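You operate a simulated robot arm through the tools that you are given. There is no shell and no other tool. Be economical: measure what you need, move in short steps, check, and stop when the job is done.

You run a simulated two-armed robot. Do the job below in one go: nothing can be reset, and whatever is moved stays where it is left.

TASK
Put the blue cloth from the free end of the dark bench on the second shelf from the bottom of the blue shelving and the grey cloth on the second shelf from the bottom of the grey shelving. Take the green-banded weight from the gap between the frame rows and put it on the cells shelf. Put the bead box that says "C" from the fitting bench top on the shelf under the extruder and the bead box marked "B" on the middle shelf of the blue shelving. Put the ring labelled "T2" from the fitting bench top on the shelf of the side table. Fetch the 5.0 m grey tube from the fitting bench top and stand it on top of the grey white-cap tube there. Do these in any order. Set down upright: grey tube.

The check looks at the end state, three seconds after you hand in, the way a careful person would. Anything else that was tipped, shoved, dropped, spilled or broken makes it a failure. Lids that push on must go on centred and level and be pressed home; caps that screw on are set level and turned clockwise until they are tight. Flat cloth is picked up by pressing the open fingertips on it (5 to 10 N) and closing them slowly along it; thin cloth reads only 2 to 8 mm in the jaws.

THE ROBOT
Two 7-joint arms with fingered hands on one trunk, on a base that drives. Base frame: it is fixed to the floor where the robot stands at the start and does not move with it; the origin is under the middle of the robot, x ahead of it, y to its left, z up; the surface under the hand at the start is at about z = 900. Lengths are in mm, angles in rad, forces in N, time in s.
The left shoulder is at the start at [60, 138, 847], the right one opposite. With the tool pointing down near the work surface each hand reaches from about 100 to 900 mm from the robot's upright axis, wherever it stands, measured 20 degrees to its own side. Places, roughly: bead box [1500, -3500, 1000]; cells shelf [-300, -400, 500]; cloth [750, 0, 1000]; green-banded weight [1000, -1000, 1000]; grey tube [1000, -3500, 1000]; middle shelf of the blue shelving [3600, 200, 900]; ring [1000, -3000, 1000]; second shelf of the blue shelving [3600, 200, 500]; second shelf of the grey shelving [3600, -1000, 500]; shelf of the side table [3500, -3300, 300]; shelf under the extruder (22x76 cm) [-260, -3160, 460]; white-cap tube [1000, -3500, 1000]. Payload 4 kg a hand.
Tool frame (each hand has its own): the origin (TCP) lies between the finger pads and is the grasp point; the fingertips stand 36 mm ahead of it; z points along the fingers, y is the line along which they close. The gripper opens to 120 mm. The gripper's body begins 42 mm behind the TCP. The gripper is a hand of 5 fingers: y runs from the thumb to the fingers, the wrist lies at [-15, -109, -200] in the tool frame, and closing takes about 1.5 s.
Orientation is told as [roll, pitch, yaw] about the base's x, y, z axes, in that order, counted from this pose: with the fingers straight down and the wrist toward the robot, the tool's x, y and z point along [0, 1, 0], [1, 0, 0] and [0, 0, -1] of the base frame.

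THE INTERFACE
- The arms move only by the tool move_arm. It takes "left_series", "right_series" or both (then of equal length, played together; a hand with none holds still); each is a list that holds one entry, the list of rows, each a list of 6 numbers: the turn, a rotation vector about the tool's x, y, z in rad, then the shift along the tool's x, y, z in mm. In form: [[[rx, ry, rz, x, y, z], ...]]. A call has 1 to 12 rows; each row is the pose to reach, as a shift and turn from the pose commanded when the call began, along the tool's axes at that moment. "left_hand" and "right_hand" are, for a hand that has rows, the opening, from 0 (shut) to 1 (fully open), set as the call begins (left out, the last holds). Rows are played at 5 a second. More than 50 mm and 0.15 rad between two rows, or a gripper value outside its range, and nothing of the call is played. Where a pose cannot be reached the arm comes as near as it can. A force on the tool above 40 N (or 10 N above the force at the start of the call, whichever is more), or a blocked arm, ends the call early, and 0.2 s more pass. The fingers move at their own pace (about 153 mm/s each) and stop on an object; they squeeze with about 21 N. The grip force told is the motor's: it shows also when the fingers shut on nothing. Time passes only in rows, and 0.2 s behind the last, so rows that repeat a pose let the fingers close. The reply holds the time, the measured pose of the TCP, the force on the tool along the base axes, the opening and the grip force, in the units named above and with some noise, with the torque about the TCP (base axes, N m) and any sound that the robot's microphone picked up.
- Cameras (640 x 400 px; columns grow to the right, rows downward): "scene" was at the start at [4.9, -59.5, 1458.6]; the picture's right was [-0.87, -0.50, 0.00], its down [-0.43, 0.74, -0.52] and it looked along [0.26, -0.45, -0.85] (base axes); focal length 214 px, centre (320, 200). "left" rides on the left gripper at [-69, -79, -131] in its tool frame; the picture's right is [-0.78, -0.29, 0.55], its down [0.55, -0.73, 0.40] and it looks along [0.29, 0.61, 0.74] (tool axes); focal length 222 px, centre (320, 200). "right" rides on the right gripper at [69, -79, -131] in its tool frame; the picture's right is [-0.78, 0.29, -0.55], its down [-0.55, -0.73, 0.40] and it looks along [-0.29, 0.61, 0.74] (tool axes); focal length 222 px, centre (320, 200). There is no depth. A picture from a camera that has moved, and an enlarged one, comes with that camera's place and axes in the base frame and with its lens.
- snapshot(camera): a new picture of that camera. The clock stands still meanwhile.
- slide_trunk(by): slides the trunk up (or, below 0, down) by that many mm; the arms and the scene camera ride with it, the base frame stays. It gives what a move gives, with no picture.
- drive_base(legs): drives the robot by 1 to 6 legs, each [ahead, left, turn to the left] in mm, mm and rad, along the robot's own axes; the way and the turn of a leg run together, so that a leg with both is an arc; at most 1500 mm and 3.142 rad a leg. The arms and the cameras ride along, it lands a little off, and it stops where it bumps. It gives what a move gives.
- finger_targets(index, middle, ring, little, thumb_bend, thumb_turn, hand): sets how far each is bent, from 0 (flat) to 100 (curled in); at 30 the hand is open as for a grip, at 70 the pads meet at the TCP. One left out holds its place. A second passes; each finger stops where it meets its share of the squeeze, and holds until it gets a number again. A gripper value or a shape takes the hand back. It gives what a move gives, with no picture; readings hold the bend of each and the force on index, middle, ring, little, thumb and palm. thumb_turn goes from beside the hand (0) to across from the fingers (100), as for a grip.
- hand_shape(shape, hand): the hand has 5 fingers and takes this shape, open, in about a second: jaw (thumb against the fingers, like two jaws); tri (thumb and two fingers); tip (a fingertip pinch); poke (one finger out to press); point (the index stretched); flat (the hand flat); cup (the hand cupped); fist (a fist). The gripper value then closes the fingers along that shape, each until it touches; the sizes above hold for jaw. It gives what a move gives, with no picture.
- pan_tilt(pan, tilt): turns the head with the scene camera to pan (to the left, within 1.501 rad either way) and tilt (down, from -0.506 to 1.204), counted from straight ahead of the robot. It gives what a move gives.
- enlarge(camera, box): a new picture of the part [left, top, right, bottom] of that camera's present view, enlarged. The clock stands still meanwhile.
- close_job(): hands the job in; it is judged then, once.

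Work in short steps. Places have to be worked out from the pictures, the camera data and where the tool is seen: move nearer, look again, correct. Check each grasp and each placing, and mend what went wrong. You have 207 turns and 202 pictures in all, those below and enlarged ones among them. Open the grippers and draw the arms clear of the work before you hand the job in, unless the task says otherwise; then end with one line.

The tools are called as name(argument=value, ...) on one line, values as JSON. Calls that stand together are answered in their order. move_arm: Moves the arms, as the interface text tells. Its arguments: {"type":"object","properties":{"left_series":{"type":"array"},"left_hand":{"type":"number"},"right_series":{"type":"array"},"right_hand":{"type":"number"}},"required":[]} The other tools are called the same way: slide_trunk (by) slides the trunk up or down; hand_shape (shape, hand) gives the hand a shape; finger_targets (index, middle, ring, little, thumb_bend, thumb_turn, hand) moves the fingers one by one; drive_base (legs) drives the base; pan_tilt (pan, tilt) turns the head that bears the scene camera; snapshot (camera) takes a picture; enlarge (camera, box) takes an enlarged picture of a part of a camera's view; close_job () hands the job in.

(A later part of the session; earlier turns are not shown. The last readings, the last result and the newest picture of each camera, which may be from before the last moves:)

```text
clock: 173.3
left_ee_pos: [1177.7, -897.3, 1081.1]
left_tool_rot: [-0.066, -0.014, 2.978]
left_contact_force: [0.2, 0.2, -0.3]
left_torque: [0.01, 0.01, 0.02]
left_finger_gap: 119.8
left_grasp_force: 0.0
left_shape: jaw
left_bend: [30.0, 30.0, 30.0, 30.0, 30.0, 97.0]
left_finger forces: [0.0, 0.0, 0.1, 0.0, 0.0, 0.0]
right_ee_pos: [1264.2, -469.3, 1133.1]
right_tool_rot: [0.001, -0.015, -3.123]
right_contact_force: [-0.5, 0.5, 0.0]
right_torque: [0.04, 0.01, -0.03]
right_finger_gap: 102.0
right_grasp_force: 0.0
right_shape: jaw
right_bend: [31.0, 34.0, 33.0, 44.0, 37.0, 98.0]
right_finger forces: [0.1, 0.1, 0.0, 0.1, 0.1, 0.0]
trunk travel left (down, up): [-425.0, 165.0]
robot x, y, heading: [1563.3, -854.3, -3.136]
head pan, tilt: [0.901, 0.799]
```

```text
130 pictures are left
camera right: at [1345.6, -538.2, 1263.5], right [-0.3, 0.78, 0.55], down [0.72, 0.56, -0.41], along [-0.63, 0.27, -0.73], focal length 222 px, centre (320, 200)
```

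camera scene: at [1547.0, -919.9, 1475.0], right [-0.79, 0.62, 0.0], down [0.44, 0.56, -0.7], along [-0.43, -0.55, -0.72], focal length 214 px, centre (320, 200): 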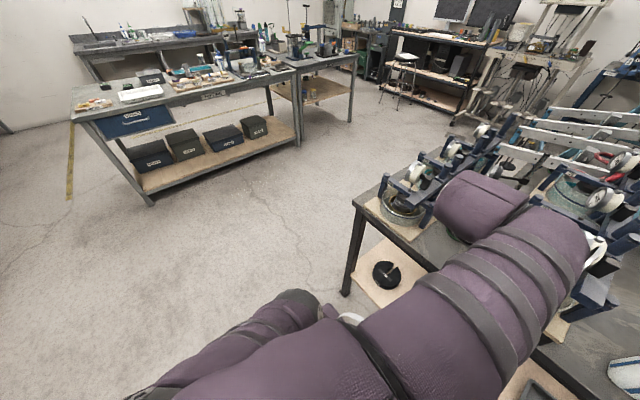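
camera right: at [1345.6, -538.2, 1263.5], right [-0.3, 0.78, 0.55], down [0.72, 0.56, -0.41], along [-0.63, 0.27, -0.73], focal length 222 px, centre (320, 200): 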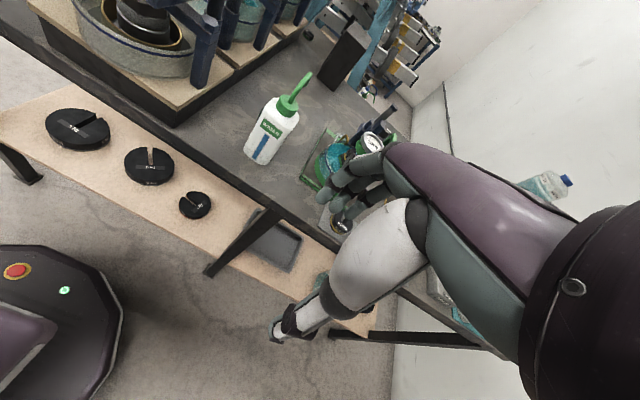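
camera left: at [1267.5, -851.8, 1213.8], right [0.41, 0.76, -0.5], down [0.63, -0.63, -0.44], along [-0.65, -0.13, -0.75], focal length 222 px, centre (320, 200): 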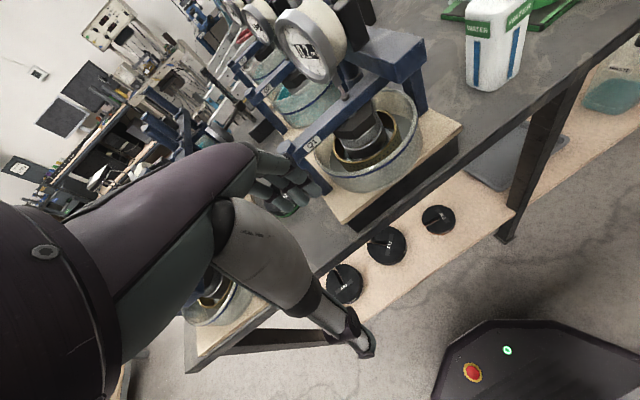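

The upper forearm is close to the trunk/head. I pan back and extend the left arm outward-forward to unfold it.

pan_tilt(pan=0, tilt=0.7)

move_arm(left_series=[[[0, 0, 0, 20, 10, 0], [0, 0, 0, 40, 20, 0], [0, 0, 0, 60, 35, 0], [0, 0, 0, 75, 50, 0], [0, 0, 0, 75, 65, 0]]])

```text
clock: 174.5
left_ee_pos: [1178.4, -896.3, 1080.2]
left_tool_rot: [-0.067, -0.014, 2.979]
left_contact_force: [0.0, 0.3, 0.4]
left_torque: [-0.02, -0.01, 0.01]
left_finger_gap: 120.0
left_grasp_force: 0.0
left_shape: jaw
left_bend: [30.0, 30.0, 30.0, 30.0, 30.0, 97.0]
left_finger forces: [0.0, 0.0, 0.1, 0.1, 0.2, 0.0]
right_ee_pos: [1262.7, -469.3, 1133.4]
right_tool_rot: [0.002, -0.015, -3.125]
right_contact_force: [-0.6, 0.8, 0.1]
right_torque: [0.0, 0.0, 0.0]
right_finger_gap: 101.8
right_grasp_force: 0.0
right_shape: jaw
right_bend: [31.0, 34.0, 33.0, 44.0, 37.0, 98.0]
right_finger forces: [0.0, 0.0, 0.1, 0.0, 0.0, 0.0]
trunk travel left (down, up): [-425.0, 165.0]
robot x, y, heading: [1566.8, -854.3, -3.133]
head pan, tilt: [0.0, 0.7]
```

```text
clock: 175.7
left_ee_pos: [1100.4, -961.4, 1077.3]
left_tool_rot: [-0.064, -0.014, 2.982]
left_contact_force: [-0.1, 0.2, -0.6]
left_torque: [-0.03, -0.01, 0.02]
left_finger_gap: 119.7
left_grasp_force: 0.1
left_shape: jaw
left_bend: [30.0, 30.0, 30.0, 30.0, 30.0, 97.0]
left_finger forces: [0.1, 0.0, 0.0, 0.0, 0.0, 0.0]
right_ee_pos: [1263.5, -469.3, 1131.4]
right_tool_rot: [0.002, -0.014, -3.123]
right_contact_force: [0.9, 0.4, 0.9]
right_torque: [-0.01, 0.03, 0.02]
right_finger_gap: 102.0
right_grasp_force: 0.0
right_shape: jaw
right_bend: [31.0, 34.0, 33.0, 44.0, 37.0, 98.0]
right_finger forces: [0.0, 0.0, 0.0, 0.0, 0.0, 0.0]
trunk travel left (down, up): [-425.0, 165.0]
robot x, y, heading: [1564.6, -856.8, -3.134]
head pan, tilt: [0.0, 0.7]
```

Free now. I correct the orientation and go to about [1000,−964,1020], then take a picture.

move_arm(left_series=[[[0.005, 0.02, -0.05, 5, 30, 10], [0.01, 0.04, -0.1, 10, 60, 25], [0.015, 0.066, -0.16, 20, 98, 40], [0.015, 0.066, -0.16, 20, 98, 57], [0.015, 0.066, -0.16, 20, 98, 57]]])

snapshot(camera="left")

snapshot(camera="scene")

```text
clock: 176.9
left_ee_pos: [1000.6, -960.1, 1019.9]
left_tool_rot: [0.002, 0.007, 3.14]
left_contact_force: [0.1, -0.3, 0.0]
left_torque: [-0.02, 0.02, 0.01]
left_finger_gap: 119.7
left_grasp_force: 0.3
left_shape: jaw
left_bend: [30.0, 30.0, 30.0, 30.0, 30.0, 97.0]
left_finger forces: [0.0, 0.0, 0.1, 0.0, 0.0, 0.1]
right_ee_pos: [1262.2, -468.7, 1132.7]
right_tool_rot: [0.002, -0.014, -3.124]
right_contact_force: [-0.3, 0.2, 0.1]
right_torque: [0.0, 0.0, -0.05]
right_finger_gap: 101.8
right_grasp_force: 0.2
right_shape: jaw
right_bend: [31.0, 34.0, 33.0, 44.0, 37.0, 98.0]
right_finger forces: [0.0, 0.1, 0.0, 0.0, 0.0, 0.1]
trunk travel left (down, up): [-425.0, 165.0]
robot x, y, heading: [1567.5, -854.2, -3.132]
head pan, tilt: [0.0, 0.7]
```

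```text
129 pictures are left
camera left: at [1079.5, -893.1, 1149.6], right [0.3, 0.78, -0.55], down [0.74, -0.55, -0.39], along [-0.61, -0.29, -0.74], focal length 222 px, centre (320, 200)
```

left: 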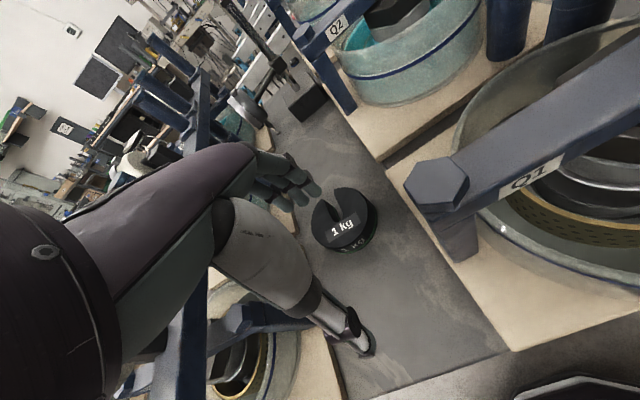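

```text
128 pictures are left
camera scene: at [1511.9, -857.0, 1483.2], right [-0.01, 1.0, 0.0], down [0.64, 0.0, -0.77], along [-0.76, -0.01, -0.64], focal length 214 px, centre (320, 200)
```

scene: 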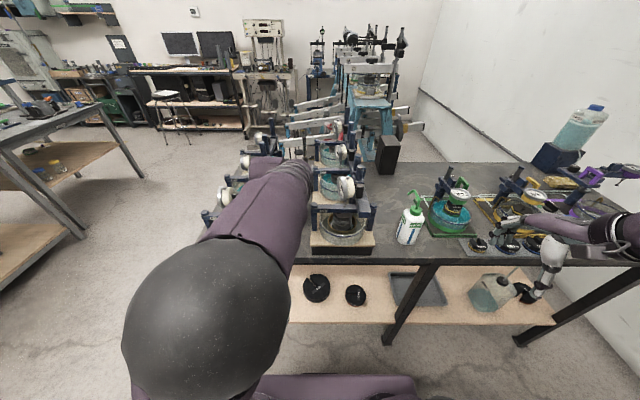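

Weight centre ≈ [937,−962]. The hand camera would pass close over Q1's post, so I yaw the hand 0.2 rad away and go over the weight, stopping at z≈990.

move_arm(left_series=[[[0, 0, 0.07, 3, 20, 5], [0, 0, 0.14, 5, 40, 15], [0, 0, 0.2, 6, 65, 30], [0, 0, 0.2, 6, 65, 30]]])

snapshot(camera="left")

```text
clock: 177.9
left_ee_pos: [935.7, -967.4, 989.5]
left_tool_rot: [0.0, 0.006, 2.94]
left_contact_force: [-0.6, -0.2, -0.2]
left_torque: [0.01, 0.03, 0.01]
left_finger_gap: 119.8
left_grasp_force: 0.1
left_shape: jaw
left_bend: [30.0, 30.0, 30.0, 30.0, 30.0, 97.0]
left_finger forces: [0.0, 0.1, 0.1, 0.0, 0.0, 0.1]
right_ee_pos: [1262.6, -468.2, 1132.9]
right_tool_rot: [0.002, -0.014, -3.124]
right_contact_force: [0.4, 0.0, 0.5]
right_torque: [0.0, -0.03, 0.01]
right_finger_gap: 101.8
right_grasp_force: 0.0
right_shape: jaw
right_bend: [31.0, 34.0, 33.0, 44.0, 37.0, 98.0]
right_finger forces: [0.0, 0.0, 0.0, 0.0, 0.1, 0.1]
trunk travel left (down, up): [-425.0, 165.0]
robot x, y, heading: [1566.8, -858.1, -3.136]
head pan, tilt: [0.0, 0.7]
```

```text
127 pictures are left
camera left: at [1026.2, -916.0, 1119.4], right [0.45, 0.71, -0.55], down [0.61, -0.69, -0.39], along [-0.65, -0.16, -0.74], focal length 222 px, centre (320, 200)
```

left: 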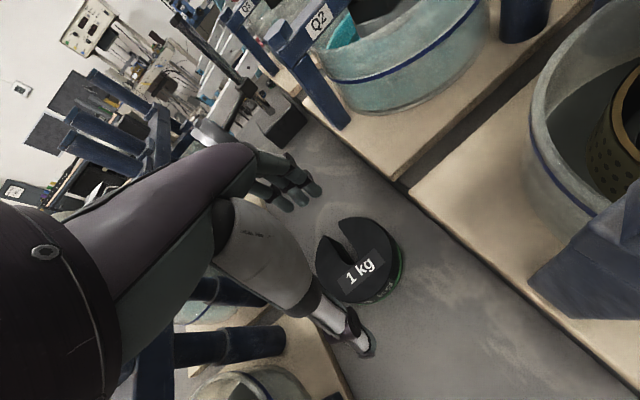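

Weight centre refined to [948,−960]. I shift and lower to grip height.

move_arm(left_series=[[[0, 0, 0, -8, -11, 5], [0, 0, 0, -8, -11, 20], [0, 0, 0, -8, -11, 37], [0, 0, 0, -8, -11, 37]]])

snapshot(camera="left")

```text
clock: 178.9
left_ee_pos: [948.3, -961.5, 952.2]
left_tool_rot: [0.0, 0.006, 2.94]
left_contact_force: [0.1, -0.2, 0.2]
left_torque: [-0.01, -0.01, 0.01]
left_finger_gap: 119.8
left_grasp_force: 0.1
left_shape: jaw
left_bend: [30.0, 30.0, 30.0, 30.0, 30.0, 97.0]
left_finger forces: [0.1, 0.0, 0.1, 0.0, 0.1, 0.0]
right_ee_pos: [1263.3, -469.3, 1132.5]
right_tool_rot: [0.002, -0.015, -3.123]
right_contact_force: [0.5, -0.3, 0.9]
right_torque: [0.01, -0.01, 0.02]
right_finger_gap: 102.0
right_grasp_force: 0.0
right_shape: jaw
right_bend: [31.0, 34.0, 33.0, 44.0, 37.0, 98.0]
right_finger forces: [0.0, 0.1, 0.0, 0.1, 0.0, 0.0]
trunk travel left (down, up): [-425.0, 165.0]
robot x, y, heading: [1567.1, -856.0, -3.138]
head pan, tilt: [0.0, 0.7]
```

```text
126 pictures are left
camera left: at [1038.4, -910.4, 1082.5], right [0.45, 0.71, -0.55], down [0.61, -0.69, -0.39], along [-0.65, -0.16, -0.74], focal length 222 px, centre (320, 200)
```

left: 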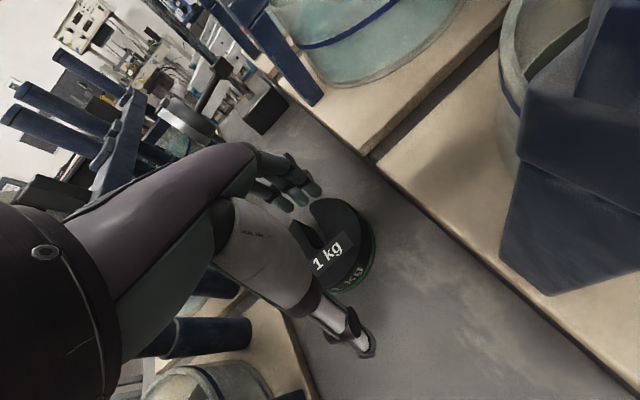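

The weight is centred between fingers. I lower 7 mm and close.

move_arm(left_series=[[[0, 0, 0, 0, 0, 7], [0, 0, 0, 0, 0, 7], [0, 0, 0, 0, 0, 7], [0, 0, 0, 0, 0, 7], [0, 0, 0, 0, 0, 7], [0, 0, 0, 0, 0, 7], [0, 0, 0, 0, 0, 7], [0, 0, 0, 0, 0, 7]]], left_hand=0)

snapshot(camera="left")

```text
clock: 180.7
left_ee_pos: [948.2, -961.9, 946.8]
left_tool_rot: [0.001, 0.006, 2.938]
left_contact_force: [2.7, 2.5, -0.4]
left_torque: [0.14, 0.0, -0.09]
left_finger_gap: 55.9
left_grasp_force: 20.9
left_shape: jaw
left_bend: [32.0, 57.0, 36.0, 70.0, 65.0, 100.0]
left_finger forces: [9.7, 7.0, 3.0, 0.0, 18.2, 0.1]
right_ee_pos: [1262.1, -469.9, 1131.8]
right_tool_rot: [0.001, -0.014, -3.126]
right_contact_force: [-0.3, 0.2, 0.1]
right_torque: [0.03, 0.02, 0.02]
right_finger_gap: 101.9
right_grasp_force: 0.2
right_shape: jaw
right_bend: [31.0, 34.0, 33.0, 44.0, 37.0, 98.0]
right_finger forces: [0.1, 0.1, 0.0, 0.1, 0.0, 0.0]
trunk travel left (down, up): [-425.0, 165.0]
robot x, y, heading: [1563.7, -858.9, -3.136]
head pan, tilt: [0.0, 0.7]
```

```text
125 pictures are left
camera left: at [1038.9, -910.2, 1076.0], right [0.45, 0.71, -0.55], down [0.61, -0.69, -0.39], along [-0.65, -0.16, -0.74], focal length 222 px, centre (320, 200)
```

left: 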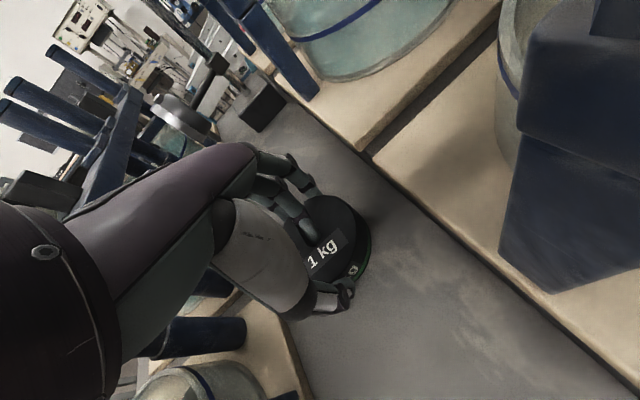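

The middle finger is in the slot, index/ring and thumb on the rim — a locked grip. I lift straight up and check.

move_arm(left_series=[[[0, 0, 0, 0, 0, -10], [0, 0, 0, 0, 0, -30], [0, 0, 0, 0, 0, -55], [0, 0, 0, 0, -20, -80], [0, 0, 0, 0, -60, -105], [0, 0, 0, 0, -60, -105]]])

snapshot(camera="left")

```text
clock: 182.1
left_ee_pos: [1005.2, -974.1, 1050.3]
left_tool_rot: [-0.001, 0.008, 2.941]
left_contact_force: [0.3, 1.0, -10.3]
left_torque: [0.02, -0.09, 0.03]
left_finger_gap: 54.3
left_grasp_force: 21.2
left_shape: jaw
left_bend: [32.0, 58.0, 35.0, 70.0, 65.0, 100.0]
left_finger forces: [11.1, 5.1, 3.3, 0.1, 17.2, 0.0]
right_ee_pos: [1261.9, -468.7, 1131.6]
right_tool_rot: [0.003, -0.012, -3.124]
right_contact_force: [0.8, 0.7, 0.5]
right_torque: [0.0, 0.02, -0.01]
right_finger_gap: 101.8
right_grasp_force: 0.2
right_shape: jaw
right_bend: [31.0, 34.0, 33.0, 44.0, 37.0, 98.0]
right_finger forces: [0.0, 0.0, 0.0, 0.1, 0.0, 0.0]
trunk travel left (down, up): [-425.0, 165.0]
robot x, y, heading: [1566.3, -858.4, -3.135]
head pan, tilt: [0.0, 0.7]
```

```text
124 pictures are left
camera left: at [1096.1, -923.2, 1181.1], right [0.45, 0.71, -0.54], down [0.61, -0.69, -0.39], along [-0.65, -0.16, -0.74], focal length 222 px, centre (320, 200)
```

left: 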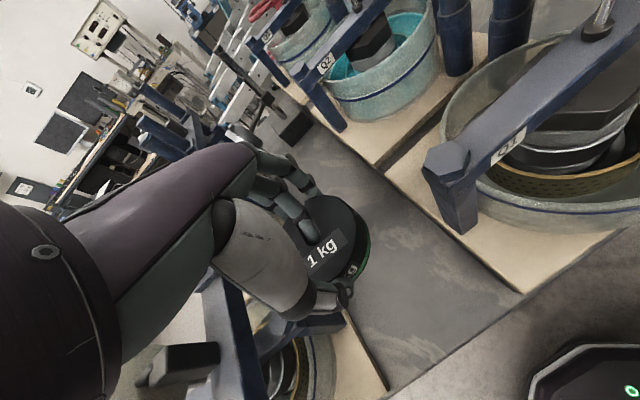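

Weight held (10 N, level). I back away and drive over to the fitting bench, facing −y.

drive_base(legs=[[-300, 0, 0], [0, 0, 1.57], [1350, 0, 0]])

pan_tilt(pan=0, tilt=0.5)

snapshot(camera="scene")

pan_tilt(pan=-0.8, tilt=0.4)

snapshot(camera="scene")

```text
clock: 194.3
left_ee_pos: [1973.3, -2778.1, 1050.5]
left_tool_rot: [0.001, 0.006, -1.782]
left_contact_force: [0.0, -0.1, -10.1]
left_torque: [0.17, 0.02, 0.03]
left_finger_gap: 53.6
left_grasp_force: 21.3
left_shape: jaw
left_bend: [32.0, 58.0, 35.0, 70.0, 66.0, 100.0]
left_finger forces: [11.1, 4.6, 3.4, 0.0, 16.3, 0.0]
right_ee_pos: [1473.1, -2518.1, 1132.3]
right_tool_rot: [0.002, -0.012, -1.562]
right_contact_force: [1.1, -0.3, -0.7]
right_torque: [-0.01, -0.01, -0.02]
right_finger_gap: 101.6
right_grasp_force: 0.0
right_shape: jaw
right_bend: [31.0, 34.0, 33.0, 44.0, 37.0, 98.0]
right_finger forces: [0.0, 0.0, 0.0, 0.1, 0.1, 0.0]
trunk travel left (down, up): [-425.0, 165.0]
robot x, y, heading: [1864.9, -2215.5, -1.576]
head pan, tilt: [0.0, 0.7]
```

```text
clock: 195.1
left_ee_pos: [1974.7, -2778.1, 1050.6]
left_tool_rot: [0.0, 0.009, -1.78]
left_contact_force: [-0.4, -0.6, -10.3]
left_torque: [0.14, 0.04, -0.01]
left_finger_gap: 53.5
left_grasp_force: 20.5
left_shape: jaw
left_bend: [32.0, 58.0, 35.0, 70.0, 66.0, 100.0]
left_finger forces: [11.4, 4.7, 3.3, 0.0, 16.6, 0.0]
right_ee_pos: [1473.2, -2516.6, 1132.1]
right_tool_rot: [0.002, -0.013, -1.561]
right_contact_force: [-0.6, -0.6, -0.4]
right_torque: [-0.02, 0.02, -0.02]
right_finger_gap: 101.9
right_grasp_force: 0.0
right_shape: jaw
right_bend: [31.0, 34.0, 33.0, 44.0, 37.0, 98.0]
right_finger forces: [0.1, 0.1, 0.0, 0.1, 0.1, 0.0]
trunk travel left (down, up): [-425.0, 165.0]
robot x, y, heading: [1864.1, -2214.4, -1.571]
head pan, tilt: [0.0, 0.499]
```

```text
123 pictures are left
camera scene: at [1862.7, -2278.1, 1500.8], right [-1.0, 0.0, 0.0], down [0.0, 0.48, -0.88], along [0.0, -0.88, -0.48], focal length 214 px, centre (320, 200)
```

scene: 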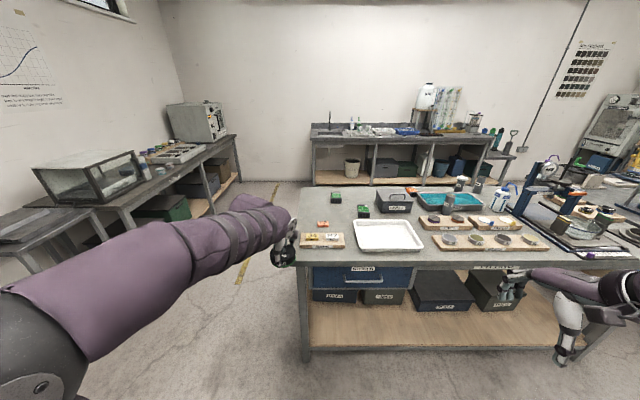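

```text
clock: 196.2
left_ee_pos: [1975.2, -2776.9, 1050.1]
left_tool_rot: [0.0, 0.007, -1.783]
left_contact_force: [-0.1, -0.4, -11.2]
left_torque: [0.15, 0.05, -0.03]
left_finger_gap: 53.9
left_grasp_force: 21.0
left_shape: jaw
left_bend: [32.0, 58.0, 35.0, 70.0, 66.0, 100.0]
left_finger forces: [11.3, 4.6, 3.4, 0.0, 16.6, 0.0]
right_ee_pos: [1472.5, -2517.0, 1131.5]
right_tool_rot: [0.001, -0.013, -1.563]
right_contact_force: [1.0, 0.4, -0.7]
right_torque: [-0.04, -0.03, 0.02]
right_finger_gap: 101.8
right_grasp_force: 0.0
right_shape: jaw
right_bend: [31.0, 34.0, 33.0, 44.0, 37.0, 98.0]
right_finger forces: [0.1, 0.0, 0.0, 0.1, 0.0, 0.1]
trunk travel left (down, up): [-425.0, 165.0]
robot x, y, heading: [1863.3, -2217.0, -1.568]
head pan, tilt: [-0.799, 0.4]
```

```text
122 pictures are left
camera scene: at [1796.4, -2251.6, 1510.0], right [-0.7, 0.72, 0.0], down [0.28, 0.27, -0.92], along [-0.66, -0.64, -0.39], focal length 214 px, centre (320, 200)
```

scene: 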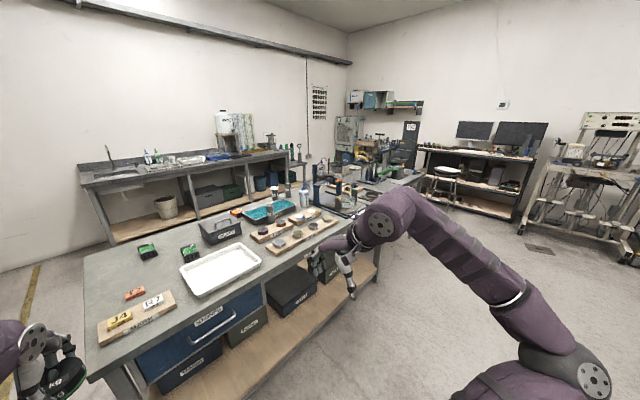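

I enlarge the bench-top items to find the bead boxes, ring and tubes.

enlarge(camera="scene", box=[80, 180, 380, 368])

pan_tilt(pan=-0.4, tilt=0.6)

enlarge(camera="scene", box=[200, 100, 520, 300])

```text
2.13 times, centred on (230, 274) of scene
camera zoom: at [1796.4, -2251.6, 1510.0], right [-0.7, 0.72, 0.0], down [0.28, 0.27, -0.92], along [-0.66, -0.64, -0.39], focal length 456 px, centre (512, 43)
```

zoom: 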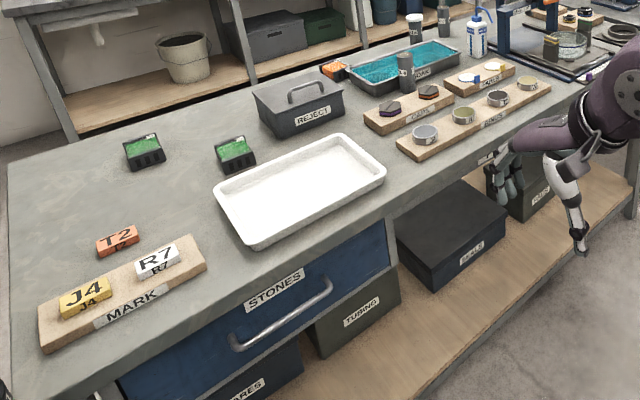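

```text
clock: 197.1
left_ee_pos: [1975.4, -2777.6, 1048.9]
left_tool_rot: [0.0, 0.006, -1.782]
left_contact_force: [0.0, 0.2, -10.5]
left_torque: [0.12, 0.04, 0.01]
left_finger_gap: 53.8
left_grasp_force: 21.0
left_shape: jaw
left_bend: [32.0, 58.0, 35.0, 70.0, 66.0, 100.0]
left_finger forces: [11.2, 4.8, 3.4, 0.0, 16.5, 0.0]
right_ee_pos: [1472.1, -2515.8, 1132.0]
right_tool_rot: [0.002, -0.012, -1.562]
right_contact_force: [0.3, 0.3, -0.2]
right_torque: [0.01, -0.01, -0.01]
right_finger_gap: 101.9
right_grasp_force: 0.0
right_shape: jaw
right_bend: [31.0, 34.0, 33.0, 44.0, 37.0, 98.0]
right_finger forces: [0.1, 0.0, 0.0, 0.0, 0.0, 0.0]
trunk travel left (down, up): [-425.0, 165.0]
robot x, y, heading: [1865.4, -2213.0, -1.574]
head pan, tilt: [-0.4, 0.6]
```

```text
2.00 times, centred on (360, 200) of scene
camera zoom: at [1828.2, -2268.4, 1491.8], right [-0.92, 0.39, 0.0], down [0.22, 0.52, -0.83], along [-0.32, -0.76, -0.57], focal length 429 px, centre (240, 200)
```

zoom: 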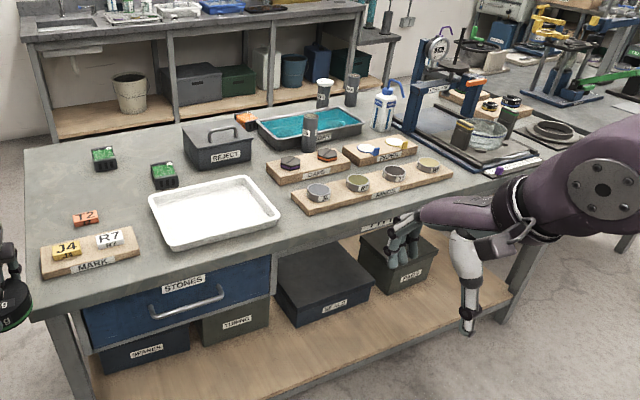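

Labels are too small to read from here. I raise the weight hand and move the robot nearer to the bench to read them.

move_arm(left_series=[[[0, 0, 0, 0, -15, -30], [0, 0, 0, 0, -30, -60], [0, 0, 0, 0, -40, -90], [0, 0, 0, 0, -40, -90]]])

drive_base(legs=[[100, -400, 0]])

pan_tilt(pan=0.0, tilt=0.6)

enlarge(camera="scene", box=[180, 100, 400, 237])

enlarge(camera="scene", box=[360, 80, 600, 230])

```text
clock: 198.1
left_ee_pos: [1985.2, -2738.7, 1139.2]
left_tool_rot: [-0.003, 0.008, -1.78]
left_contact_force: [0.3, -0.4, -9.9]
left_torque: [0.1, 0.07, 0.0]
left_finger_gap: 53.5
left_grasp_force: 20.6
left_shape: jaw
left_bend: [32.0, 58.0, 35.0, 70.0, 66.0, 100.0]
left_finger forces: [11.3, 4.4, 3.6, 0.0, 16.3, 0.0]
right_ee_pos: [1473.0, -2517.0, 1132.0]
right_tool_rot: [0.003, -0.012, -1.562]
right_contact_force: [-0.4, 0.7, 0.1]
right_torque: [0.01, 0.03, 0.01]
right_finger_gap: 102.0
right_grasp_force: 0.0
right_shape: jaw
right_bend: [31.0, 34.0, 33.0, 44.0, 37.0, 98.0]
right_finger forces: [0.0, 0.0, 0.1, 0.1, 0.0, 0.0]
trunk travel left (down, up): [-425.0, 165.0]
robot x, y, heading: [1862.0, -2215.3, -1.568]
head pan, tilt: [-0.4, 0.6]
```

```text
clock: 200.6
left_ee_pos: [1583.9, -2838.1, 1141.0]
left_tool_rot: [0.0, 0.008, -1.782]
left_contact_force: [-0.7, -0.7, -9.8]
left_torque: [0.14, 0.07, -0.02]
left_finger_gap: 54.1
left_grasp_force: 21.0
left_shape: jaw
left_bend: [32.0, 58.0, 35.0, 70.0, 66.0, 100.0]
left_finger forces: [11.3, 4.6, 3.4, 0.0, 16.3, 0.0]
right_ee_pos: [1072.1, -2616.6, 1132.0]
right_tool_rot: [0.001, -0.012, -1.562]
right_contact_force: [0.4, 0.7, -0.4]
right_torque: [-0.02, -0.02, -0.02]
right_finger_gap: 102.0
right_grasp_force: 0.1
right_shape: jaw
right_bend: [31.0, 34.0, 33.0, 44.0, 37.0, 98.0]
right_finger forces: [0.1, 0.0, 0.0, 0.0, 0.0, 0.0]
trunk travel left (down, up): [-425.0, 165.0]
robot x, y, heading: [1463.9, -2318.4, -1.573]
head pan, tilt: [-0.4, 0.6]
```

```text
clock: 201.5
left_ee_pos: [1584.6, -2839.0, 1140.7]
left_tool_rot: [0.0, 0.008, -1.782]
left_contact_force: [-0.6, 0.2, -9.5]
left_torque: [0.11, 0.05, -0.01]
left_finger_gap: 53.6
left_grasp_force: 20.6
left_shape: jaw
left_bend: [32.0, 58.0, 35.0, 70.0, 66.0, 100.0]
left_finger forces: [11.5, 4.4, 3.4, 0.1, 16.5, 0.0]
right_ee_pos: [1072.9, -2616.8, 1132.4]
right_tool_rot: [0.002, -0.012, -1.562]
right_contact_force: [-1.2, 0.4, 0.3]
right_torque: [0.03, 0.03, 0.01]
right_finger_gap: 101.9
right_grasp_force: 0.0
right_shape: jaw
right_bend: [31.0, 34.0, 33.0, 44.0, 37.0, 98.0]
right_finger forces: [0.1, 0.0, 0.0, 0.1, 0.0, 0.1]
trunk travel left (down, up): [-425.0, 165.0]
robot x, y, heading: [1463.0, -2317.1, -1.573]
head pan, tilt: [0.0, 0.6]
```

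```text
2.91 times, centred on (290, 168) of scene
camera zoom: at [1463.2, -2375.3, 1491.8], right [-1.0, 0.0, 0.0], down [0.0, 0.57, -0.82], along [0.0, -0.82, -0.57], focal length 624 px, centre (407, 292)
```

zoom: 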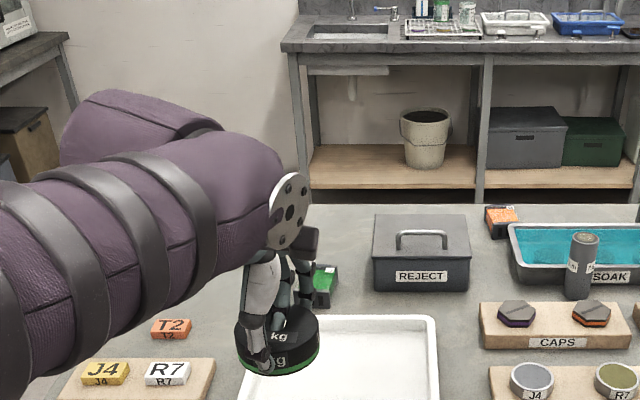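

```text
2.67 times, centred on (480, 155) of scene
camera zoom: at [1463.2, -2375.3, 1491.8], right [-1.0, 0.0, 0.0], down [0.0, 0.57, -0.82], along [0.0, -0.82, -0.57], focal length 572 px, centre (-107, 320)
```

zoom: 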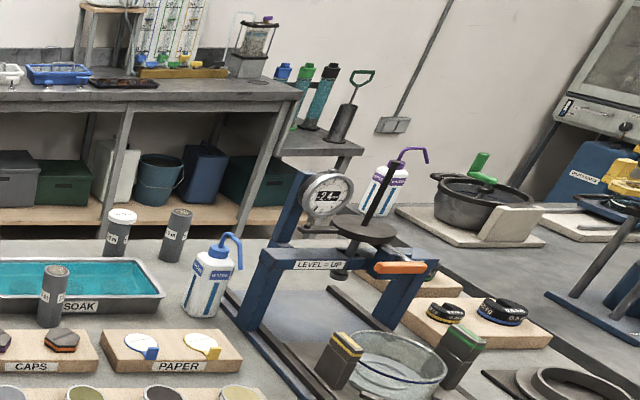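

Rings carry labels, bead boxes have letters on them. I move the right hand forward to use its camera for close-ups.

move_arm(right_series=[[[0, 0, 0, 30, 35, -10], [0, 0, 0, 60, 70, -20], [0, 0, 0, 90, 105, -30], [0, 0, 0, 120, 140, -30], [0, 0, 0, 150, 175, -30], [0, 0, 0, 170, 210, -30], [0, 0, 0, 170, 250, -30], [0, 0, 0, 170, 250, -30]]])

snapshot(camera="right")

snapshot(camera="left")

```text
clock: 203.3
left_ee_pos: [1582.2, -2837.4, 1141.3]
left_tool_rot: [0.0, 0.008, -1.784]
left_contact_force: [0.0, 0.1, -9.4]
left_torque: [0.14, 0.08, 0.01]
left_finger_gap: 53.5
left_grasp_force: 21.7
left_shape: jaw
left_bend: [32.0, 58.0, 35.0, 70.0, 66.0, 100.0]
left_finger forces: [11.5, 4.3, 3.4, 0.0, 16.4, 0.0]
right_ee_pos: [1244.1, -2864.3, 1166.9]
right_tool_rot: [0.001, -0.013, -1.561]
right_contact_force: [-0.4, 1.5, 0.3]
right_torque: [0.01, 0.0, -0.01]
right_finger_gap: 101.9
right_grasp_force: 0.1
right_shape: jaw
right_bend: [31.0, 34.0, 33.0, 44.0, 37.0, 98.0]
right_finger forces: [0.0, 0.0, 0.0, 0.0, 0.1, 0.1]
trunk travel left (down, up): [-425.0, 165.0]
robot x, y, heading: [1464.2, -2317.3, -1.568]
head pan, tilt: [0.0, 0.6]
```

```text
117 pictures are left
camera right: at [1313.0, -2783.9, 1297.7], right [-0.78, -0.29, 0.55], down [-0.55, 0.72, -0.41], along [-0.28, -0.63, -0.73], focal length 222 px, centre (320, 200)
```

right: 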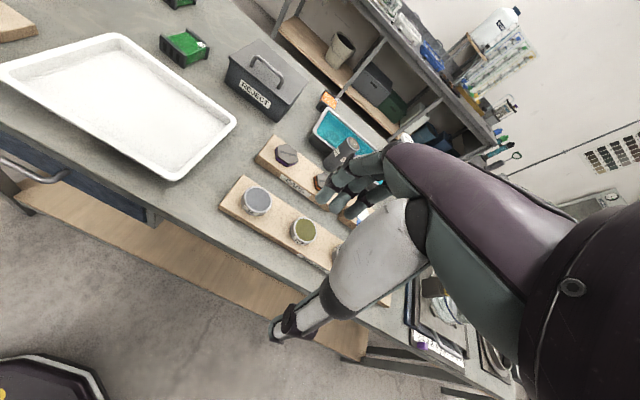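

```text
116 pictures are left
camera left: at [1532.2, -2748.3, 1271.7], right [-0.71, 0.45, -0.54], down [0.69, 0.61, -0.39], along [0.15, -0.65, -0.74], focal length 222 px, centre (320, 200)
```

left: 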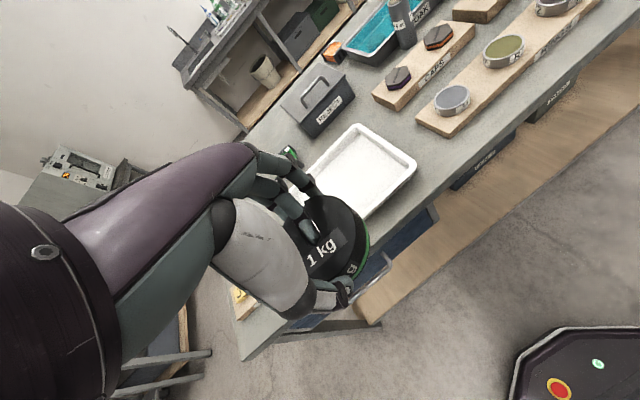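

I enlarge portions of both hand cameras to read labels.

enlarge(camera="left", box=[370, 0, 600, 144])

enlarge(camera="right", box=[140, 0, 240, 62])

enlarge(camera="right", box=[220, 80, 400, 260])

enlarge(camera="scene", box=[330, 150, 410, 260])

```text
2.78 times, centred on (485, 72) of left
camera zoom: at [1532.2, -2748.3, 1271.7], right [-0.71, 0.45, -0.54], down [0.69, 0.61, -0.39], along [0.15, -0.65, -0.74], focal length 617 px, centre (-138, 556)
```

zoom: 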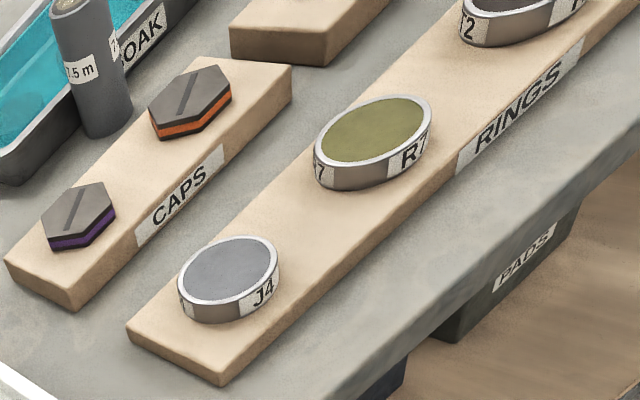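

```text
6.40 times, centred on (190, 31) of right
camera zoom: at [1313.0, -2783.9, 1297.7], right [-0.78, -0.29, 0.55], down [-0.55, 0.72, -0.41], along [-0.28, -0.63, -0.73], focal length 1422 px, centre (1152, 1282)
```

zoom: 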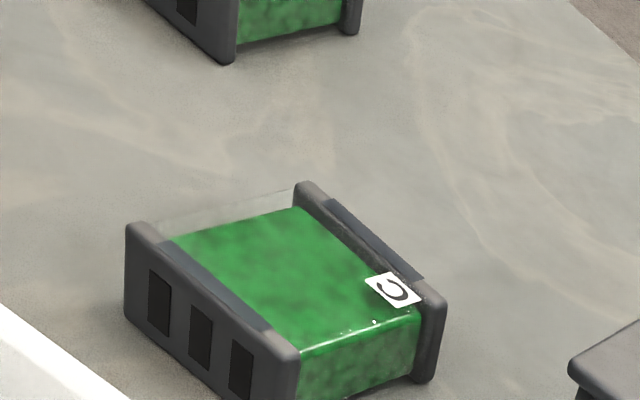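

```text
2.22 times, centred on (310, 170) of right
camera zoom: at [1313.0, -2783.9, 1297.7], right [-0.78, -0.29, 0.55], down [-0.55, 0.72, -0.41], along [-0.28, -0.63, -0.73], focal length 494 px, centre (342, 267)
```

zoom: 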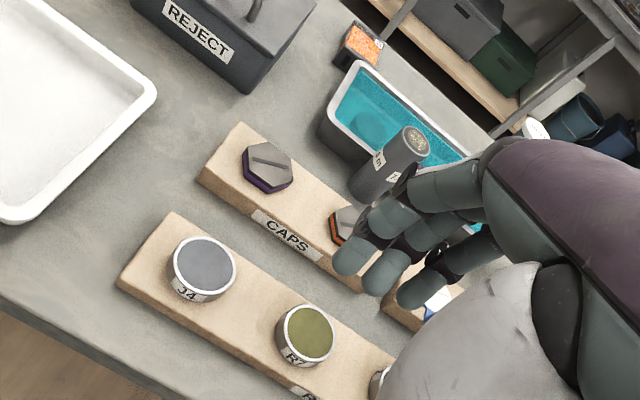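

```text
3.64 times, centred on (370, 205) of scene
camera zoom: at [1463.0, -2375.0, 1491.8], right [-1.0, 0.0, 0.0], down [0.0, 0.57, -0.82], along [0.0, -0.82, -0.57], focal length 780 px, centre (138, 182)
```

zoom: 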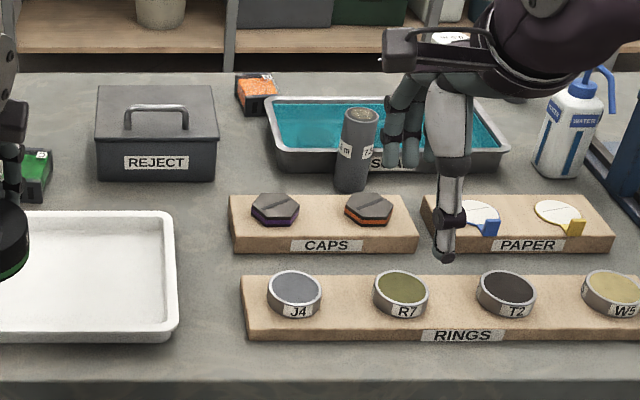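

T2 ring is third on the RINGS board; the nearest green box shows "C"; the tube by SOAK is 7.5 m. I zoom on the orange box and the far tubes.

enlarge(camera="scene", box=[355, 165, 395, 190])

enlarge(camera="scene", box=[390, 145, 460, 189])

enlarge(camera="right", box=[310, 85, 350, 110])

```text
16.00 times, centred on (375, 178) of scene
camera zoom: at [1463.0, -2375.0, 1491.8], right [-1.0, 0.0, 0.0], down [0.0, 0.57, -0.82], along [0.0, -0.82, -0.57], focal length 3432 px, centre (-560, 560)
```

zoom: 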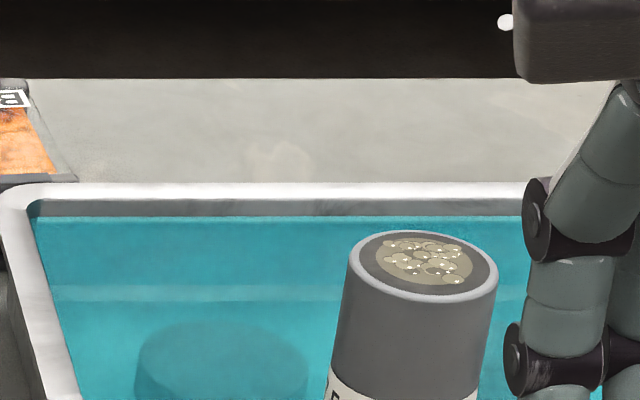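

```text
9.09 times, centred on (425, 167) of scene
camera zoom: at [1463.0, -2375.0, 1491.8], right [-1.0, 0.0, 0.0], down [0.0, 0.57, -0.82], along [0.0, -0.82, -0.57], focal length 1950 px, centre (-634, 500)
```

zoom: 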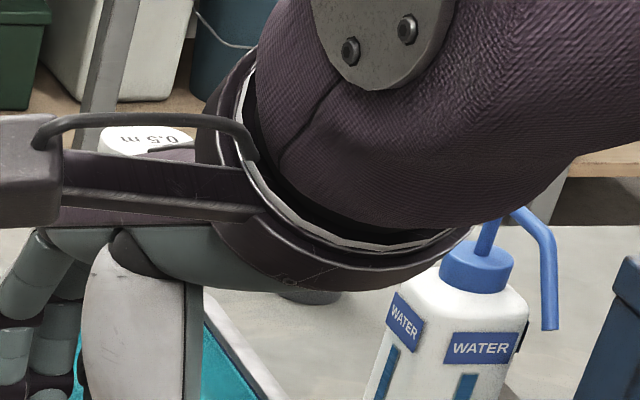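

```text
16.00 times, centred on (330, 98) of right
camera zoom: at [1313.0, -2783.9, 1297.7], right [-0.78, -0.29, 0.55], down [-0.55, 0.72, -0.41], along [-0.28, -0.63, -0.73], focal length 3554 px, centre (160, 1840)
```

zoom: 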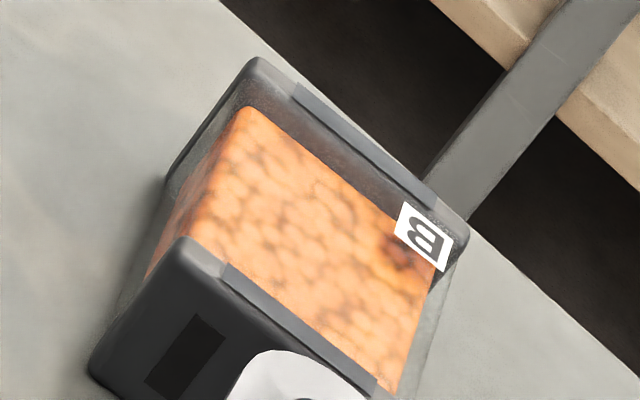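

Orange box reads "B"; white-cap tube is 0.5 m. I move the robot +x by 280 mm so the right hand faces the "C" box.

drive_base(legs=[[0, 280, 0]])

snapshot(camera="right")

snapshot(camera="scene")

```text
clock: 205.2
left_ee_pos: [1863.8, -2838.6, 1141.4]
left_tool_rot: [-0.001, 0.007, -1.782]
left_contact_force: [-0.2, -0.4, -10.7]
left_torque: [0.16, 0.03, -0.02]
left_finger_gap: 53.5
left_grasp_force: 20.8
left_shape: jaw
left_bend: [32.0, 58.0, 35.0, 70.0, 66.0, 100.0]
left_finger forces: [11.4, 4.2, 3.5, 0.1, 16.3, 0.1]
right_ee_pos: [1523.2, -2863.9, 1166.8]
right_tool_rot: [0.002, -0.015, -1.562]
right_contact_force: [0.2, 0.2, -0.1]
right_torque: [0.03, 0.0, 0.0]
right_finger_gap: 101.7
right_grasp_force: 0.1
right_shape: jaw
right_bend: [31.0, 34.0, 33.0, 44.0, 37.0, 98.0]
right_finger forces: [0.1, 0.1, 0.0, 0.1, 0.0, 0.0]
trunk travel left (down, up): [-425.0, 165.0]
robot x, y, heading: [1742.7, -2314.4, -1.572]
head pan, tilt: [0.0, 0.6]
```

```text
108 pictures are left
camera right: at [1593.1, -2784.5, 1297.6], right [-0.78, -0.29, 0.55], down [-0.55, 0.73, -0.41], along [-0.28, -0.62, -0.73], focal length 222 px, centre (320, 200)
```

right: 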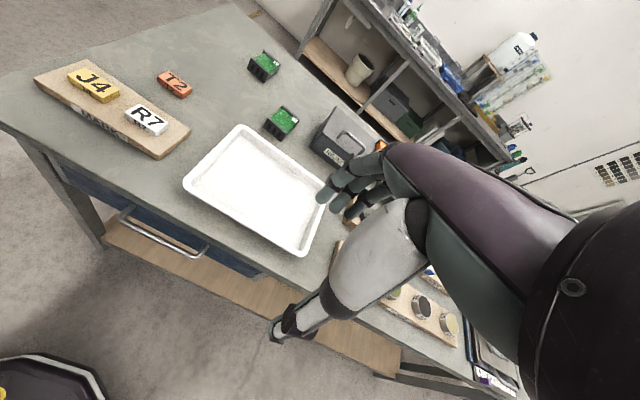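

```text
107 pictures are left
camera scene: at [1743.5, -2376.1, 1491.8], right [-1.0, 0.0, 0.0], down [0.0, 0.57, -0.82], along [0.0, -0.82, -0.57], focal length 214 px, centre (320, 200)
```

scene: 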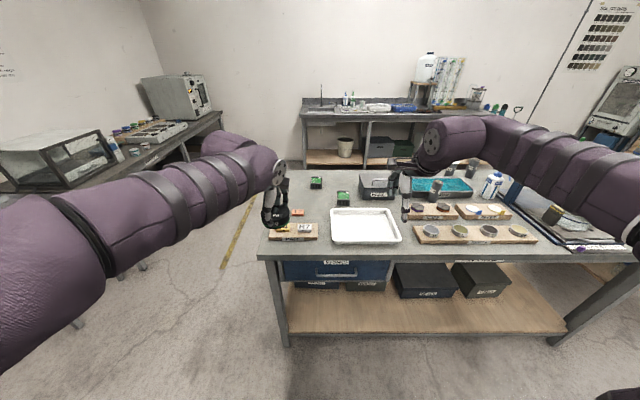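

The C box is around [1625,−3205]. I drive 150 mm closer and bring the right hand nearer for a refined look.

drive_base(legs=[[150, 0, 0]])

move_arm(right_series=[[[0, 0, 0, 25, 25, 10], [0, 0, 0, 50, 50, 20], [0, 0, 0, 75, 75, 30], [0, 0, 0, 95, 96, 47], [0, 0, 0, 95, 96, 67], [0, 0, 0, 95, 96, 67]]], right_hand=1)

snapshot(camera="right")

```text
clock: 206.6
left_ee_pos: [1860.8, -2990.6, 1140.2]
left_tool_rot: [0.0, 0.008, -1.784]
left_contact_force: [0.1, -0.9, -10.2]
left_torque: [0.15, 0.01, -0.04]
left_finger_gap: 53.5
left_grasp_force: 21.4
left_shape: jaw
left_bend: [32.0, 58.0, 35.0, 70.0, 66.0, 100.0]
left_finger forces: [11.6, 4.5, 3.4, 0.0, 16.3, 0.1]
right_ee_pos: [1520.8, -3016.2, 1165.7]
right_tool_rot: [0.001, -0.012, -1.564]
right_contact_force: [-0.6, -0.4, -0.4]
right_torque: [0.02, -0.03, -0.02]
right_finger_gap: 101.8
right_grasp_force: 0.1
right_shape: jaw
right_bend: [31.0, 34.0, 33.0, 44.0, 37.0, 98.0]
right_finger forces: [0.1, 0.0, 0.0, 0.0, 0.0, 0.0]
trunk travel left (down, up): [-425.0, 165.0]
robot x, y, heading: [1743.8, -2467.3, -1.579]
head pan, tilt: [0.0, 0.6]
```

```text
clock: 208.0
left_ee_pos: [1863.8, -2987.0, 1141.8]
left_tool_rot: [-0.001, 0.006, -1.783]
left_contact_force: [0.8, 1.8, -9.1]
left_torque: [0.12, 0.05, 0.01]
left_finger_gap: 53.3
left_grasp_force: 20.4
left_shape: jaw
left_bend: [32.0, 59.0, 35.0, 70.0, 66.0, 100.0]
left_finger forces: [11.7, 4.2, 3.0, 0.0, 16.6, 0.1]
right_ee_pos: [1557.4, -3070.7, 1062.4]
right_tool_rot: [0.003, -0.018, -1.564]
right_contact_force: [1.0, 0.6, 0.2]
right_torque: [-0.02, 0.07, -0.03]
right_finger_gap: 120.1
right_grasp_force: 0.1
right_shape: jaw
right_bend: [30.0, 30.0, 30.0, 30.0, 30.0, 97.0]
right_finger forces: [0.1, 0.0, 0.0, 0.1, 0.0, 0.0]
right hand out of reach, approached as far as the arm can: row 1, 2, 3, 4, 5, 6
trunk travel left (down, up): [-425.0, 165.0]
robot x, y, heading: [1738.5, -2468.0, -1.577]
head pan, tilt: [0.0, 0.6]
```

```text
106 pictures are left
camera right: at [1625.4, -2990.2, 1194.0], right [-0.78, -0.29, 0.55], down [-0.55, 0.72, -0.41], along [-0.28, -0.63, -0.73], focal length 222 px, centre (320, 200)
```

right: 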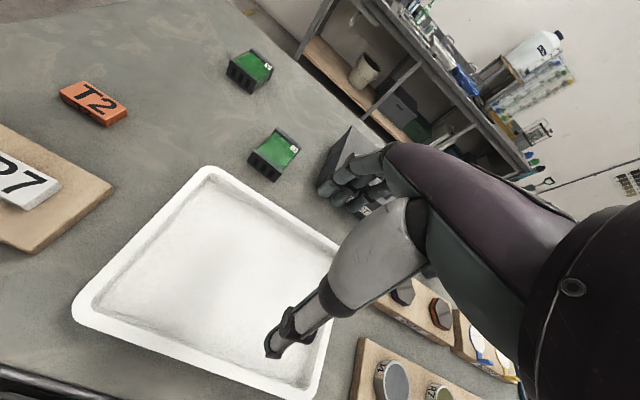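

The right arm hit a limit at [1557,−3071,1062]. I check the arm's configuration with the scene camera.

pan_tilt(pan=-0.5, tilt=0.9)

snapshot(camera="scene")

```text
clock: 208.9
left_ee_pos: [1862.7, -2990.4, 1140.8]
left_tool_rot: [-0.001, 0.01, -1.784]
left_contact_force: [0.4, -0.1, -10.9]
left_torque: [0.14, 0.06, -0.02]
left_finger_gap: 53.4
left_grasp_force: 20.7
left_shape: jaw
left_bend: [32.0, 59.0, 35.0, 70.0, 66.0, 100.0]
left_finger forces: [11.9, 4.4, 3.3, 0.0, 16.3, 0.1]
right_ee_pos: [1554.2, -3072.6, 1062.3]
right_tool_rot: [0.003, -0.015, -1.566]
right_contact_force: [-0.1, -0.6, 0.2]
right_torque: [-0.01, -0.03, 0.02]
right_finger_gap: 120.0
right_grasp_force: 0.0
right_shape: jaw
right_bend: [30.0, 30.0, 30.0, 30.0, 30.0, 97.0]
right_finger forces: [0.0, 0.0, 0.1, 0.0, 0.1, 0.0]
trunk travel left (down, up): [-425.0, 165.0]
robot x, y, heading: [1741.9, -2469.7, -1.572]
head pan, tilt: [-0.499, 0.901]
```

```text
105 pictures are left
camera scene: at [1705.8, -2504.5, 1467.0], right [-0.88, 0.48, 0.0], down [0.38, 0.69, -0.62], along [-0.3, -0.54, -0.78], focal length 214 px, centre (320, 200)
```

scene: 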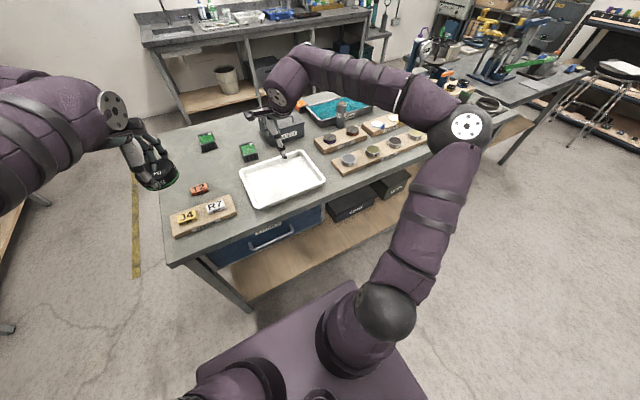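

The elbow is far out; the hand works better further to its own side. I raise the hand a bit and shift the robot +x by 150 mm.

move_arm(right_series=[[[0, 0, 0, 0, -15, -20], [0, 0, 0, 0, -30, -50], [0, 0, 0, 0, -30, -60]]])

drive_base(legs=[[0, 150, 0]])

move_arm(right_series=[[[0, 0, 0, -20, 20, 10], [0, 0, 0, -40, 40, 20], [0, 0, 0, -60, 70, 30], [0, 0, 0, -60, 90, 40], [0, 0, 0, -60, 90, 40]]])

snapshot(camera="right")

```text
clock: 209.7
left_ee_pos: [1862.8, -2990.2, 1140.8]
left_tool_rot: [-0.002, 0.01, -1.785]
left_contact_force: [-0.2, -0.2, -9.5]
left_torque: [0.15, 0.03, 0.0]
left_finger_gap: 53.2
left_grasp_force: 20.8
left_shape: jaw
left_bend: [32.0, 59.0, 35.0, 70.0, 66.0, 100.0]
left_finger forces: [11.9, 4.3, 3.3, 0.0, 16.3, 0.0]
right_ee_pos: [1553.9, -3040.9, 1121.0]
right_tool_rot: [0.001, -0.011, -1.564]
right_contact_force: [0.1, -0.1, -0.5]
right_torque: [-0.01, -0.01, -0.01]
right_finger_gap: 120.1
right_grasp_force: 0.1
right_shape: jaw
right_bend: [30.0, 30.0, 30.0, 30.0, 30.0, 97.0]
right_finger forces: [0.0, 0.0, 0.0, 0.0, 0.1, 0.1]
trunk travel left (down, up): [-425.0, 165.0]
robot x, y, heading: [1744.2, -2467.4, -1.572]
head pan, tilt: [-0.499, 0.901]
```

```text
clock: 211.1
left_ee_pos: [2016.4, -2989.2, 1140.6]
left_tool_rot: [-0.002, 0.009, -1.782]
left_contact_force: [1.0, 1.1, -10.2]
left_torque: [0.11, 0.08, 0.01]
left_finger_gap: 53.4
left_grasp_force: 21.2
left_shape: jaw
left_bend: [32.0, 59.0, 35.0, 70.0, 66.0, 100.0]
left_finger forces: [11.7, 4.2, 3.3, 0.0, 16.3, 0.0]
right_ee_pos: [1707.8, -3040.8, 1120.1]
right_tool_rot: [0.003, -0.013, -1.562]
right_contact_force: [0.5, 0.0, 0.2]
right_torque: [-0.03, 0.02, 0.02]
right_finger_gap: 119.7
right_grasp_force: 0.0
right_shape: jaw
right_bend: [30.0, 30.0, 30.0, 30.0, 30.0, 97.0]
right_finger forces: [0.0, 0.0, 0.0, 0.0, 0.0, 0.0]
trunk travel left (down, up): [-425.0, 165.0]
robot x, y, heading: [1892.4, -2469.6, -1.573]
head pan, tilt: [-0.499, 0.901]
```

```text
clock: 212.3
left_ee_pos: [2015.5, -2989.9, 1140.8]
left_tool_rot: [-0.001, 0.008, -1.782]
left_contact_force: [1.0, -0.3, -9.4]
left_torque: [0.11, 0.04, 0.0]
left_finger_gap: 53.3
left_grasp_force: 21.7
left_shape: jaw
left_bend: [32.0, 59.0, 35.0, 70.0, 66.0, 100.0]
left_finger forces: [12.0, 4.3, 3.3, 0.1, 16.2, 0.0]
right_ee_pos: [1633.3, -3124.9, 1084.8]
right_tool_rot: [0.004, -0.015, -1.568]
right_contact_force: [-0.2, -0.3, 0.0]
right_torque: [0.03, 0.03, -0.01]
right_finger_gap: 120.0
right_grasp_force: 0.0
right_shape: jaw
right_bend: [30.0, 30.0, 30.0, 30.0, 30.0, 97.0]
right_finger forces: [0.0, 0.0, 0.0, 0.0, 0.0, 0.0]
right hand out of reach, approached as far as the arm can: row 4, 5
trunk travel left (down, up): [-425.0, 165.0]
robot x, y, heading: [1892.1, -2471.8, -1.572]
head pan, tilt: [-0.499, 0.901]
```

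```text
104 pictures are left
camera right: at [1701.8, -3044.7, 1215.6], right [-0.79, -0.29, 0.55], down [-0.55, 0.73, -0.41], along [-0.28, -0.63, -0.73], focal length 222 px, centre (320, 200)
```

right: 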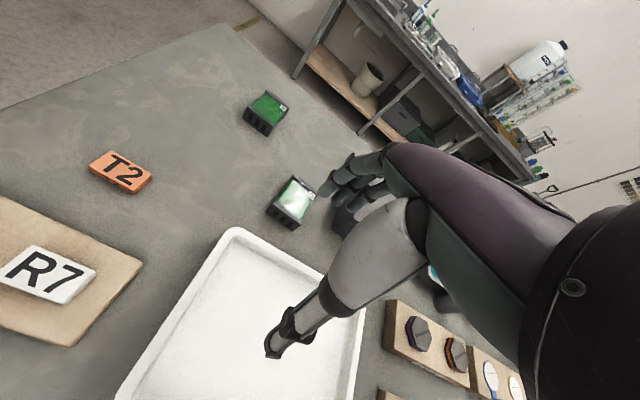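

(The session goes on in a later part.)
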